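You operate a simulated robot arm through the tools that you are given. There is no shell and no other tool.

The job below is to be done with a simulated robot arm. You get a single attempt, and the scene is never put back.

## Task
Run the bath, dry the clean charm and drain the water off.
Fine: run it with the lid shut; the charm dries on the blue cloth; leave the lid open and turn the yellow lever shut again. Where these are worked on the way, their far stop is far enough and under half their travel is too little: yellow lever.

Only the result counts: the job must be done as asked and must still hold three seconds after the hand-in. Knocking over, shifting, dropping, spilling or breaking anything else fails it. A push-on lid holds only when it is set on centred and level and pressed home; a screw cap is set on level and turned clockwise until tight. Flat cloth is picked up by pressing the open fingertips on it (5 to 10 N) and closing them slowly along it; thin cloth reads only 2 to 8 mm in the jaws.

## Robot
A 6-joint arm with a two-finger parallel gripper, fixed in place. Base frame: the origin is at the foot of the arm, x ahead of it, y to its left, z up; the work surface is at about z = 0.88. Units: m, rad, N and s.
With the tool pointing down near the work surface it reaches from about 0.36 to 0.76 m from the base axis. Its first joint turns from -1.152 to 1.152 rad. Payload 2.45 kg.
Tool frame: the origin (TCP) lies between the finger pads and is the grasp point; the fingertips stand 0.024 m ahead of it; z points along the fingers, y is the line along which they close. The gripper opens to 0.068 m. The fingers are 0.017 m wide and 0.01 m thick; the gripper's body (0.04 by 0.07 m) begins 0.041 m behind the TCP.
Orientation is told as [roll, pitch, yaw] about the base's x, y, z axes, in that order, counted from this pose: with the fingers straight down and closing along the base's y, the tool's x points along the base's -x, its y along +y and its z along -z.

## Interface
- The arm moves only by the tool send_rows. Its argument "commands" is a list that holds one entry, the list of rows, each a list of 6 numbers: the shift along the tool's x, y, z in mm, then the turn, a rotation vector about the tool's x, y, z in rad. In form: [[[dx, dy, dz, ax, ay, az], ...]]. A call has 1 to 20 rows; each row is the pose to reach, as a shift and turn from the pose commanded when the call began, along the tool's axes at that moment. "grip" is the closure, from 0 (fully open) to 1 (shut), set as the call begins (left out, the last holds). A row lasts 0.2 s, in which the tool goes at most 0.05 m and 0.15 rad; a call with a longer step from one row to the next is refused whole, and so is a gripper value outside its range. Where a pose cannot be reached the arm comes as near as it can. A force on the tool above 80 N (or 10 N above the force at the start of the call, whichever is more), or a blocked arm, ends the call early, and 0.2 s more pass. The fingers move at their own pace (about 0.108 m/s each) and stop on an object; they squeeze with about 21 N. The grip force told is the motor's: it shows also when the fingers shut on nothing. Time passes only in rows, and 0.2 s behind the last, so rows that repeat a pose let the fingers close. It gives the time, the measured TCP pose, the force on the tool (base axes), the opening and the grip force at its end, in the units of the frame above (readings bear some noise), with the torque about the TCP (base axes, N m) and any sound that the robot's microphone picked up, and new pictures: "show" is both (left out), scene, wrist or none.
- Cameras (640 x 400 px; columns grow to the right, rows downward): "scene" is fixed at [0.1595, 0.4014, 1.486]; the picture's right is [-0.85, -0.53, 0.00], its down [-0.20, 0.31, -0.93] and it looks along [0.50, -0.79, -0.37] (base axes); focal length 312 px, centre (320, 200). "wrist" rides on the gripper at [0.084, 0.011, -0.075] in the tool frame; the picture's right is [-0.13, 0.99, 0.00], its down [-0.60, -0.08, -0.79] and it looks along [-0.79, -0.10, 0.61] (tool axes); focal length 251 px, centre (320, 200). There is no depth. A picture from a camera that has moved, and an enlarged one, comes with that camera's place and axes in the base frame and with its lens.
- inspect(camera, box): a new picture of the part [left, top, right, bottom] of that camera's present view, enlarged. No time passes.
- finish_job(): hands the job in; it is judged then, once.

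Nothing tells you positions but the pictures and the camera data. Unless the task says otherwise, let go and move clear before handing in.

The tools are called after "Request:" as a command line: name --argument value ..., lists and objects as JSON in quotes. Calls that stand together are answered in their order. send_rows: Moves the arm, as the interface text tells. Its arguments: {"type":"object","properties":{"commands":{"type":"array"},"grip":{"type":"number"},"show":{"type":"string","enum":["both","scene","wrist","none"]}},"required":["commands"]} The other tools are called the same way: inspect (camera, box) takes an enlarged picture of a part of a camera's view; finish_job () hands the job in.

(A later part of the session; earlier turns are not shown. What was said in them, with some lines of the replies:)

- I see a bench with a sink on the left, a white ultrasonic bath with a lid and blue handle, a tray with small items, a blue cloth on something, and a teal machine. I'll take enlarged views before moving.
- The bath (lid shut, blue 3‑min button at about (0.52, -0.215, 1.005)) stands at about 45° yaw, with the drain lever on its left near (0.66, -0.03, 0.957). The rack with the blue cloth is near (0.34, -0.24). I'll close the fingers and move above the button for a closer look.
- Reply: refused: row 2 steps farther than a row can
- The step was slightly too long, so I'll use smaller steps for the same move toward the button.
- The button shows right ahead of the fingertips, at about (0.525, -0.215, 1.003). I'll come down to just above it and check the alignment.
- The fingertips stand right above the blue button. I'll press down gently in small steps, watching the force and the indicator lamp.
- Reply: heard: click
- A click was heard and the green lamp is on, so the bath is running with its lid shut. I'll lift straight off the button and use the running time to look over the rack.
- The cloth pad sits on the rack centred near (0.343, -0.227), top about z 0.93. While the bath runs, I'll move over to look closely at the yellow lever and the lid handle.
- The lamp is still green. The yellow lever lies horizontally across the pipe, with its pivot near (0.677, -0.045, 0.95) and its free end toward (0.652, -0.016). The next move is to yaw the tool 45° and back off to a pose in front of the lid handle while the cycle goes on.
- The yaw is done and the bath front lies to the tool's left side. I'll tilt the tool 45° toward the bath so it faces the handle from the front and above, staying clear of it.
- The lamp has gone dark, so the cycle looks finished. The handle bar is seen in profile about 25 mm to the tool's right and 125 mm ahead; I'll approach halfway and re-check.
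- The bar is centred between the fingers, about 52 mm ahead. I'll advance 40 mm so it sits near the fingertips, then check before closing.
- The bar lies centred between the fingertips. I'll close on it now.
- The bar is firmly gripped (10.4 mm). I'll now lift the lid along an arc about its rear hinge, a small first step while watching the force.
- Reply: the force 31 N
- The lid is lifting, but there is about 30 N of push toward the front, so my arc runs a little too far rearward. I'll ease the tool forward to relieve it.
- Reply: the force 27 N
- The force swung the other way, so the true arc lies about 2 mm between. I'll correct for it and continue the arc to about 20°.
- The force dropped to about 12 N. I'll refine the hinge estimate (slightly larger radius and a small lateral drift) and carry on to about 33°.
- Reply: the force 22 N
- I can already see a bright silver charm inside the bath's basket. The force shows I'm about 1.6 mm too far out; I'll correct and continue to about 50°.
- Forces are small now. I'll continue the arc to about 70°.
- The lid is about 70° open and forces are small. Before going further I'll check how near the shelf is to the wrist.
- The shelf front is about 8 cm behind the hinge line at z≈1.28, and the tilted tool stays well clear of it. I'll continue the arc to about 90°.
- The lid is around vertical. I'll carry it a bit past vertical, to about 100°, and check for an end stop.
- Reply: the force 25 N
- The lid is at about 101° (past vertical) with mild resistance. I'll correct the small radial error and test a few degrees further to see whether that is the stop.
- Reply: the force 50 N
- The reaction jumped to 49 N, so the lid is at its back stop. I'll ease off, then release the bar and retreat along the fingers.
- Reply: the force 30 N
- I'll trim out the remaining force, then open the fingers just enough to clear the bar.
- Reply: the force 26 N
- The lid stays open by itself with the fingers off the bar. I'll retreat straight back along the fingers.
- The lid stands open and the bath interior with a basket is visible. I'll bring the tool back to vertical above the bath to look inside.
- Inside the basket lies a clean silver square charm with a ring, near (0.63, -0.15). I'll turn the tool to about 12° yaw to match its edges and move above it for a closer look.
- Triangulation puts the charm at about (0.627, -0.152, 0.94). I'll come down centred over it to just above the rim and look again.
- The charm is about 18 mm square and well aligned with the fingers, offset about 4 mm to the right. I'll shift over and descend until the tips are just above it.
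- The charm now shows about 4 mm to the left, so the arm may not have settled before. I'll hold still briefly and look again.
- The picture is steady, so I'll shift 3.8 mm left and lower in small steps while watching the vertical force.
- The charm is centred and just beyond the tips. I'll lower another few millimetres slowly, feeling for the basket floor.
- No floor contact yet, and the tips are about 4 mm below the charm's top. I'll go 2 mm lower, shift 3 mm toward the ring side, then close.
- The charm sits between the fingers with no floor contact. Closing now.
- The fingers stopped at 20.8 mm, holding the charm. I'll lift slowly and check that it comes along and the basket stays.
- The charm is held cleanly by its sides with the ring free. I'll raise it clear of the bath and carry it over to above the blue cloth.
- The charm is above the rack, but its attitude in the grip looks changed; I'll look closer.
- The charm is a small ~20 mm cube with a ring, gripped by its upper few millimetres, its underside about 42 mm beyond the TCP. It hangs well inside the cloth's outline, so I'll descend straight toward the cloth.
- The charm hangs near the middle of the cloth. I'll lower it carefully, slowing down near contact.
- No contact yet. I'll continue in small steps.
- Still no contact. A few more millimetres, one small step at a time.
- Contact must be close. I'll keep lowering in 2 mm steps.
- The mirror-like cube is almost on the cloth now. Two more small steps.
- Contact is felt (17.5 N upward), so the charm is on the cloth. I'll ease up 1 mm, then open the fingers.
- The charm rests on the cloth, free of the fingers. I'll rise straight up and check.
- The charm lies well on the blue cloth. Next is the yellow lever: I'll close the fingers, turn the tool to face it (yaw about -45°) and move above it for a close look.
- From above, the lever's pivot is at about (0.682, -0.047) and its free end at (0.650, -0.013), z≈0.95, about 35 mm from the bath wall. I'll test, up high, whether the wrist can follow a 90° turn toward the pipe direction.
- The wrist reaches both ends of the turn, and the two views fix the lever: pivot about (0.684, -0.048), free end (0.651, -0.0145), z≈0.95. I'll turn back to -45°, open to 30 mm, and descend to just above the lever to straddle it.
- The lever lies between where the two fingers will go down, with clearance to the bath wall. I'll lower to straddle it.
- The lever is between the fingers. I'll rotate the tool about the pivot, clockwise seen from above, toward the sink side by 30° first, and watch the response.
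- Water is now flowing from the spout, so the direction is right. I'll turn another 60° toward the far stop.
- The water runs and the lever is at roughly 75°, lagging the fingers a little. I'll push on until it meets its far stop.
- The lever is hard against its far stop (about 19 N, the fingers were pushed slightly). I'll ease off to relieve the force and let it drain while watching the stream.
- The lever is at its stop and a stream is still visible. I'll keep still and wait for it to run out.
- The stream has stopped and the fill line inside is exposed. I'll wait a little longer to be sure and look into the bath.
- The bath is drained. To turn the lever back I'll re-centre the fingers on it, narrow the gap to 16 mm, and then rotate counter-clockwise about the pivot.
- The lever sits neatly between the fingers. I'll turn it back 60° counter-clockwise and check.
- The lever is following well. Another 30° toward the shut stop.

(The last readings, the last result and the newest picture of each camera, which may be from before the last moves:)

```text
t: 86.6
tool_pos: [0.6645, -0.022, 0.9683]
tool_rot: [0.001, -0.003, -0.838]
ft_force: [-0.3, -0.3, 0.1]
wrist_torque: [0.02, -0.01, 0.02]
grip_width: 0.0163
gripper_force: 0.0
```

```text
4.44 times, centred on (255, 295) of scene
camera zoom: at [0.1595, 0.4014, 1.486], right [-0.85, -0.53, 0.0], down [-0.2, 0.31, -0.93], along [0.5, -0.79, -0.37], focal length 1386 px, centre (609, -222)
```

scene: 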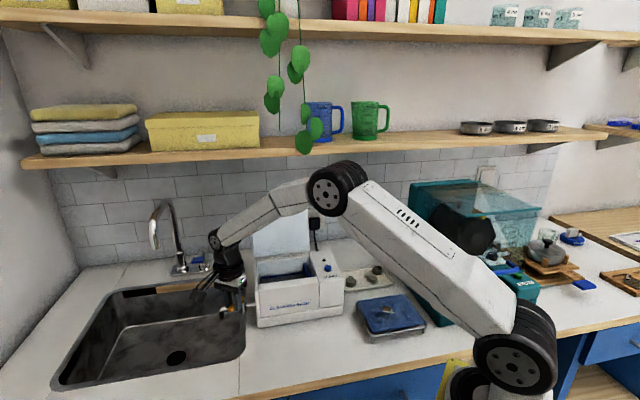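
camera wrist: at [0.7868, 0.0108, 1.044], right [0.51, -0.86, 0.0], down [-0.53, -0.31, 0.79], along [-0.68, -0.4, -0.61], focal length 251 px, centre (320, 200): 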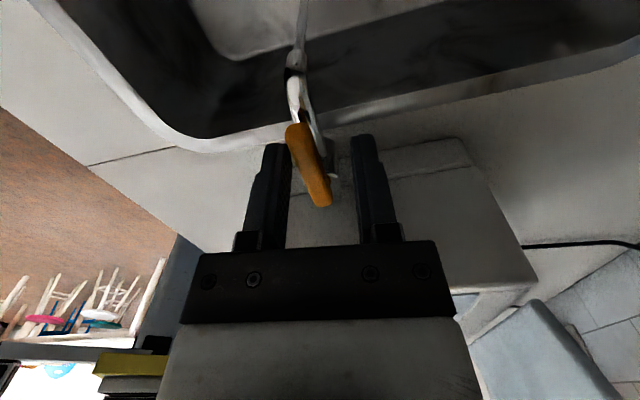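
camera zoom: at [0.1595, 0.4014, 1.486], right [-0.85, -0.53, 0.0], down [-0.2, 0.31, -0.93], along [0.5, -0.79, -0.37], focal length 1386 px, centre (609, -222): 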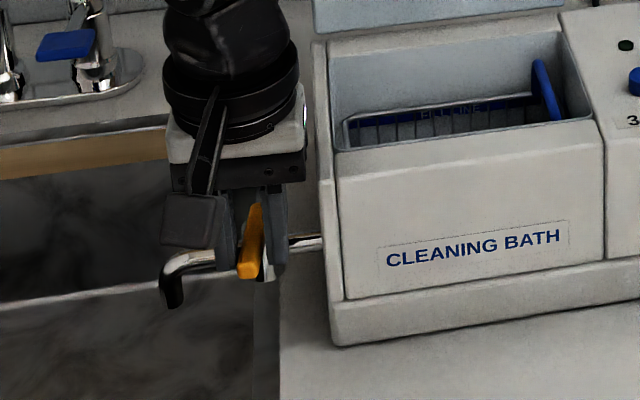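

The lever is about 10° short of its starting angle. I'll continue gently until it meets the stop.

Request:
send_rows --commands '[[[0, -1.4, 0, 0, 0, -0.044], [-0.1, -2.8, 0, 0, 0, -0.087], [-0.1, -4.3, 0, 0, 0, -0.131], [-0.4, -5.7, 0, 0, 0, -0.175], [-0.4, -5.7, 0, 0, 0, -0.175]]]' --show "none"

Request:
inspect --camera "wrist" --box '[220, 80, 420, 205]'

Request:
inspect --camera "scene" --box '[210, 250, 300, 340]'

```text
t: 87.8
tool_pos: [0.6601, -0.0273, 0.9691]
tool_rot: [0.001, -0.003, -0.664]
ft_force: [3.0, 2.0, 0.1]
wrist_torque: [0.01, -0.07, -0.03]
grip_width: 0.0186
gripper_force: 1.9
```

```text
3.20 times, centred on (320, 142) of wrist
camera zoom: at [0.6004, 0.0332, 1.0438], right [0.71, 0.7, 0.0], down [0.42, -0.43, 0.79], along [0.56, -0.57, -0.61], focal length 805 px, centre (320, 384)
```

zoom: 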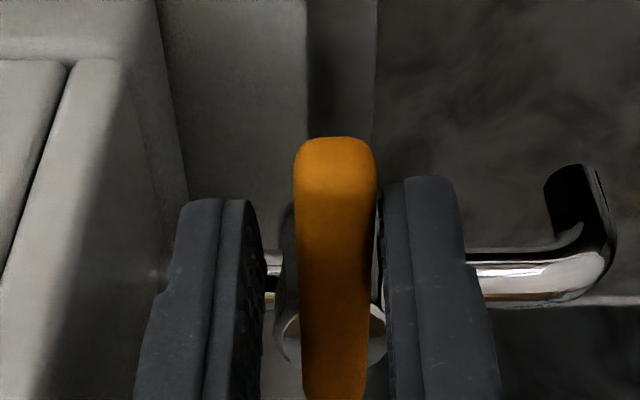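

```text
4.44 times, centred on (255, 295) of scene
camera zoom: at [0.1596, 0.4015, 1.486], right [-0.85, -0.53, 0.0], down [-0.2, 0.31, -0.93], along [0.5, -0.79, -0.37], focal length 1386 px, centre (609, -222)
```

zoom: 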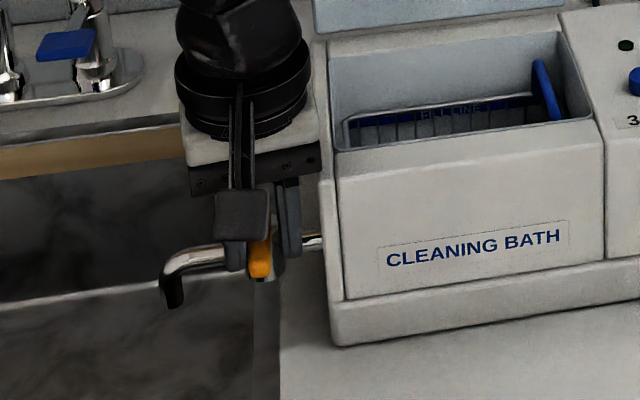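

The fingers are being forced slightly apart, so the lever has met its shut stop. One more small nudge to be sure it is fully home.

Request:
send_rows --commands '[[[0, -1.5, 0, 0, 0, -0.03], [-0.1, -3.0, 0, 0, 0, -0.06], [-0.1, -3.0, 0, 0, 0, -0.06]]]' --show "none"

```text
t: 88.6
tool_pos: [0.6596, -0.0291, 0.9679]
tool_rot: [0.001, -0.003, -0.603]
ft_force: [6.1, 7.9, 2.5]
wrist_torque: [0.13, -0.12, -0.07]
grip_width: 0.0231
gripper_force: 4.4
```

The lever is fully home against the shut stop (about 10 N). I'll relieve the contact, then lift straight out.

Request:
send_rows --commands '[[[0.1, 3.0, 0, 0, 0, 0.06], [0.1, 5.5, 0, 0, 0, 0.1], [0.1, 5.5, 0, 0, 0, 0.1]]]' --show "none"

Request:
inspect --camera "wrist" --box '[220, 80, 420, 205]'

```text
t: 89.4
tool_pos: [0.6612, -0.0263, 0.9683]
tool_rot: [0.0, 0.0, -0.705]
ft_force: [1.3, -0.4, -1.1]
wrist_torque: [0.03, 0.03, -0.02]
grip_width: 0.0158
gripper_force: 0.0
```

```text
3.20 times, centred on (320, 142) of wrist
camera zoom: at [0.6039, 0.0374, 1.0431], right [0.74, 0.67, 0.0], down [0.41, -0.45, 0.79], along [0.53, -0.59, -0.61], focal length 805 px, centre (320, 384)
```

zoom: 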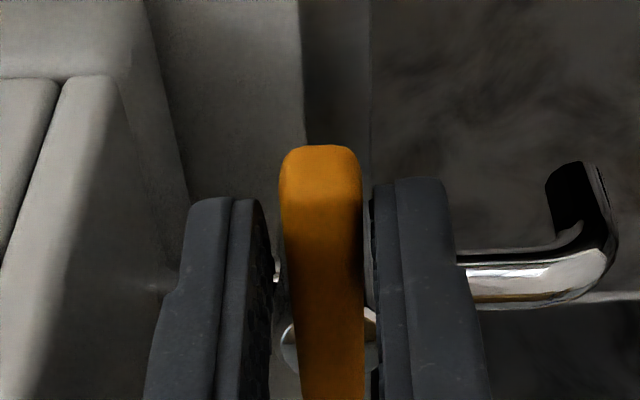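

The fingers are free on both sides of the lever. I'll lift straight up and check everything.

Request:
send_rows --commands '[[[0, 0, -10, 0, 0, 0], [0, 0, -30, 0, 0, 0], [0, 0, -60, 0, 0, 0], [0, 0, -100, 0, 0, 0], [20, 0, -140, 0, 0, 0], [55, 0, -170, 0, 0, 0], [95, 0, -190, 0, 0, 0], [140, 0, -200, 0, 0, 0], [140, 0, -200, 0, 0, 0]]]'

Request:
inspect --camera "scene" --box '[210, 250, 300, 340]'

Request:
inspect --camera "scene" --box '[340, 250, 450, 350]'

Request:
inspect --camera "scene" --box '[220, 180, 380, 340]'

```text
t: 91.4
tool_pos: [0.554, 0.0658, 1.1695]
tool_rot: [0.001, -0.002, -0.704]
ft_force: [0.4, 0.4, 0.4]
wrist_torque: [0.03, -0.04, 0.0]
grip_width: 0.016
gripper_force: 0.0
camera wrist: at [0.4979, 0.1286, 1.2444], right [0.74, 0.67, 0.0], down [0.41, -0.45, 0.79], along [0.53, -0.59, -0.61], focal length 251 px, centre (320, 200)
```

scene: 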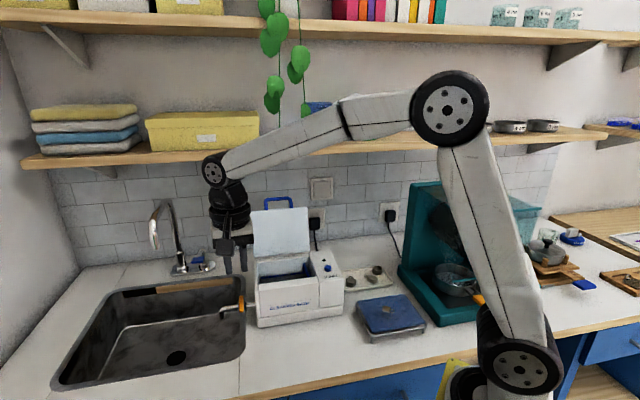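
wrist: 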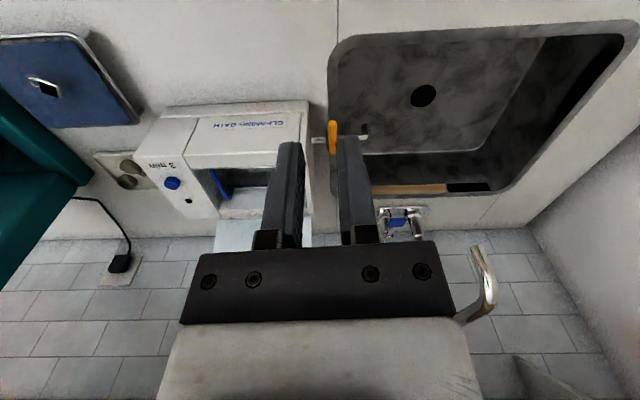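

```text
4.44 times, centred on (255, 295) of scene
camera zoom: at [0.1594, 0.4014, 1.486], right [-0.85, -0.53, 0.0], down [-0.2, 0.31, -0.93], along [0.5, -0.79, -0.37], focal length 1386 px, centre (609, -222)
```

zoom: 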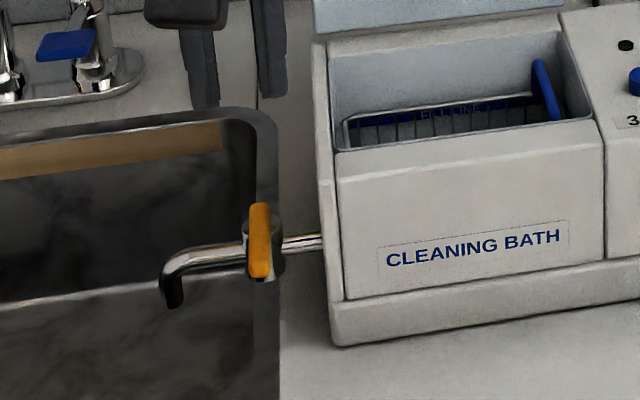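

```text
4.00 times, centred on (395, 300) of scene
camera zoom: at [0.1594, 0.4014, 1.486], right [-0.85, -0.53, 0.0], down [-0.2, 0.31, -0.93], along [0.5, -0.79, -0.37], focal length 1248 px, centre (20, -200)
```

zoom: 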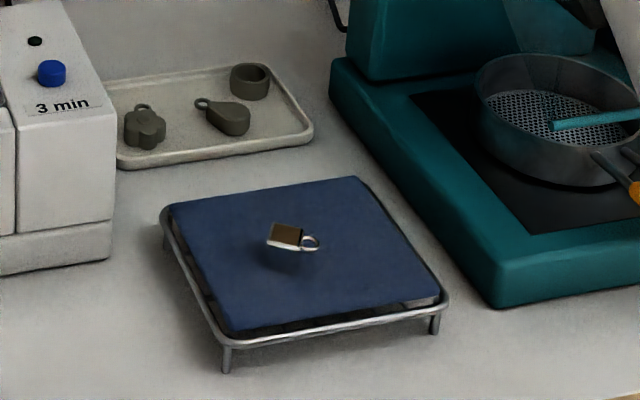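

```text
2.50 times, centred on (300, 260) of scene
camera zoom: at [0.1594, 0.4014, 1.486], right [-0.85, -0.53, 0.0], down [-0.2, 0.31, -0.93], along [0.5, -0.79, -0.37], focal length 780 px, centre (370, 50)
```

zoom: 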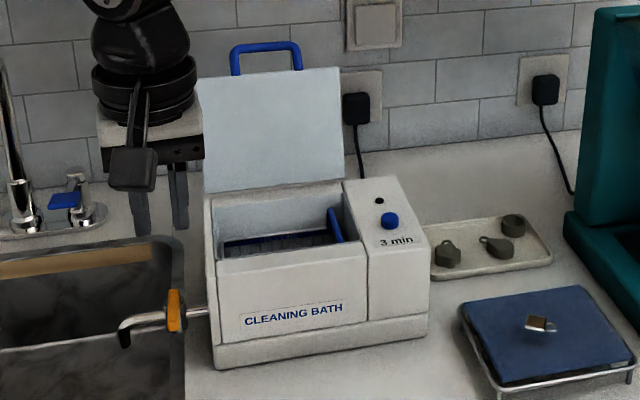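

The lever is back in its original shut position, the lid is open and the charm is on the cloth. I'll take one look into the bath from above to confirm it is empty.

Request:
send_rows --commands '[[[-32, -22, -5, 0, 0, 0], [-64, -44, -5, 0, 0, 0], [-96, -66, -5, 0, 0, 0], [-125, -86, -5, 0, 0, 0], [-140, -100, -5, 0, 0, 0], [-140, -100, -5, 0, 0, 0]]]' --show "wrist"

Request:
inspect --camera "wrist" --box '[200, 0, 440, 150]'

```text
t: 92.8
tool_pos: [0.5948, -0.104, 1.1746]
tool_rot: [-0.001, -0.003, -0.705]
ft_force: [-1.0, 0.8, -0.5]
wrist_torque: [-0.03, -0.01, 0.03]
grip_width: 0.0161
gripper_force: 0.0
camera wrist: at [0.5368, -0.0413, 1.2492], right [0.74, 0.67, 0.0], down [0.41, -0.45, 0.79], along [0.53, -0.59, -0.61], focal length 251 px, centre (320, 200)
```

wrist: 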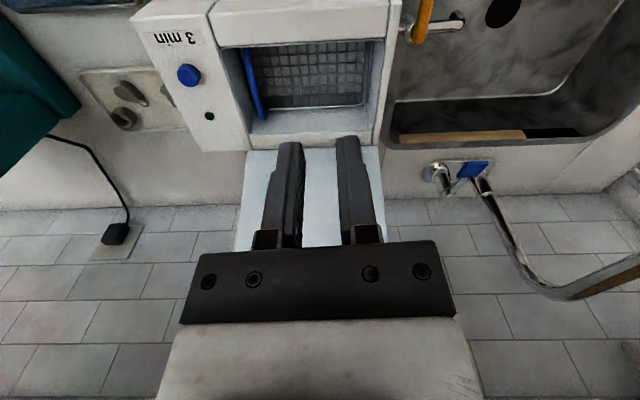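

```text
2.67 times, centred on (320, 75) of wrist
camera zoom: at [0.5368, -0.0413, 1.2492], right [0.74, 0.67, 0.0], down [0.41, -0.45, 0.79], along [0.53, -0.59, -0.61], focal length 670 px, centre (320, 533)
```

zoom: 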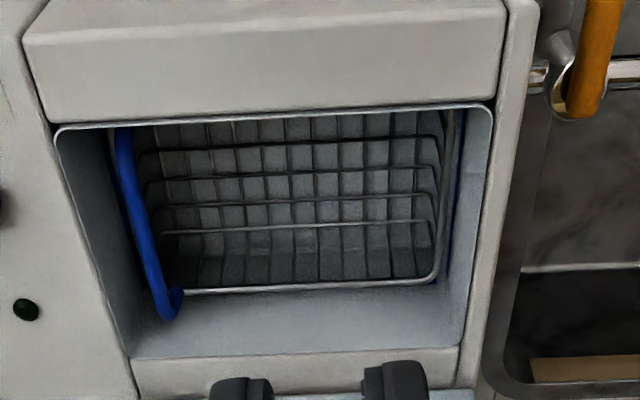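

The bath is empty of water, and everything else is in place. I'll move the arm clear and then hand in.

Request:
send_rows --commands '[[[25, 0, -20, 0, 0, 0], [55, 0, -40, 0, 0, 0], [85, 0, -60, 0, 0, 0], [115, 0, -80, 0, 0, 0], [130, 0, -90, 0, 0, 0], [130, 0, -90, 0, 0, 0]]]' --show "scene"

Request:
inspect --camera "scene" --box '[200, 180, 440, 340]'

```text
t: 94.2
tool_pos: [0.4959, -0.0178, 1.2633]
tool_rot: [-0.001, -0.002, -0.706]
ft_force: [-0.5, -0.3, -0.1]
wrist_torque: [-0.02, 0.01, -0.03]
grip_width: 0.0159
gripper_force: 0.1
```

scene: 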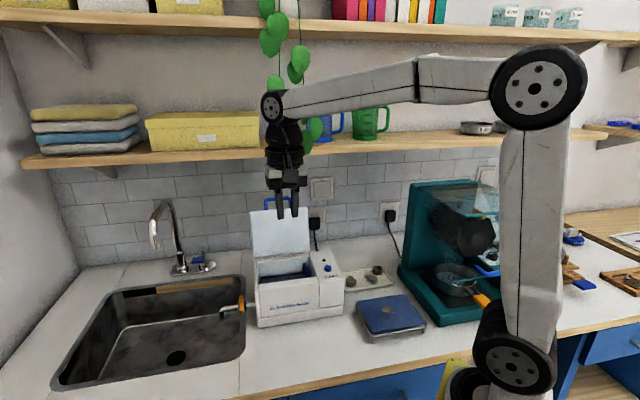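

```text
2.50 times, centred on (320, 260) of scene
camera zoom: at [0.1595, 0.4014, 1.486], right [-0.85, -0.53, 0.0], down [-0.2, 0.31, -0.93], along [0.5, -0.79, -0.37], focal length 780 px, centre (320, 50)
```

zoom: 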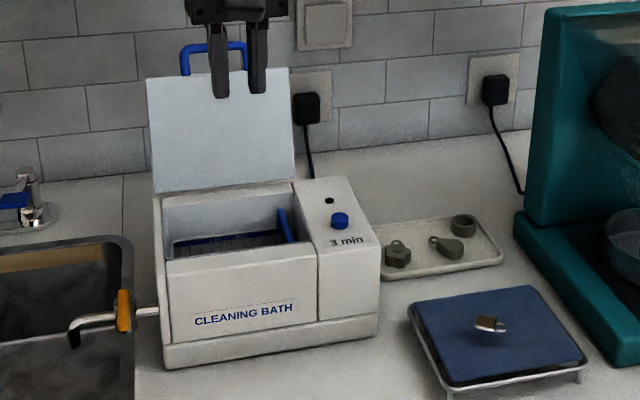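

The bath has run with its lid shut and has drained, and the lid is open. The yellow lever is back at shut, the clean charm is on the blue cloth and the arm is clear, so I'm handing in now.

Request:
finish_job

```text
The job is handed in.
```

The job is handed in. At the last look everything was as you asked:

- **Bath run:** I pressed the button with the lid shut. The lamp came on and went out by itself in under 8 seconds of simulated time. I only touched the lid after that, and the charm came out bright silver.
- **Charm:** The silver square charm from the basket is lying on the blue cloth, near the middle. I did not touch the three dull charms on the tray.
- **Water:** I turned the yellow lever to its far stop and left it there until the stream stopped. A look from above showed the bath empty.
- **Lever and lid:** The lever is back against its shut stop, in its original position. The lid stands open by itself, leaning back past vertical.

I saw nothing knocked over, shifted or spilled. While opening the lid, the push on the handle reached about 30 N partway and 49 N at the back stop. Pictures after each showed the bath had not moved.
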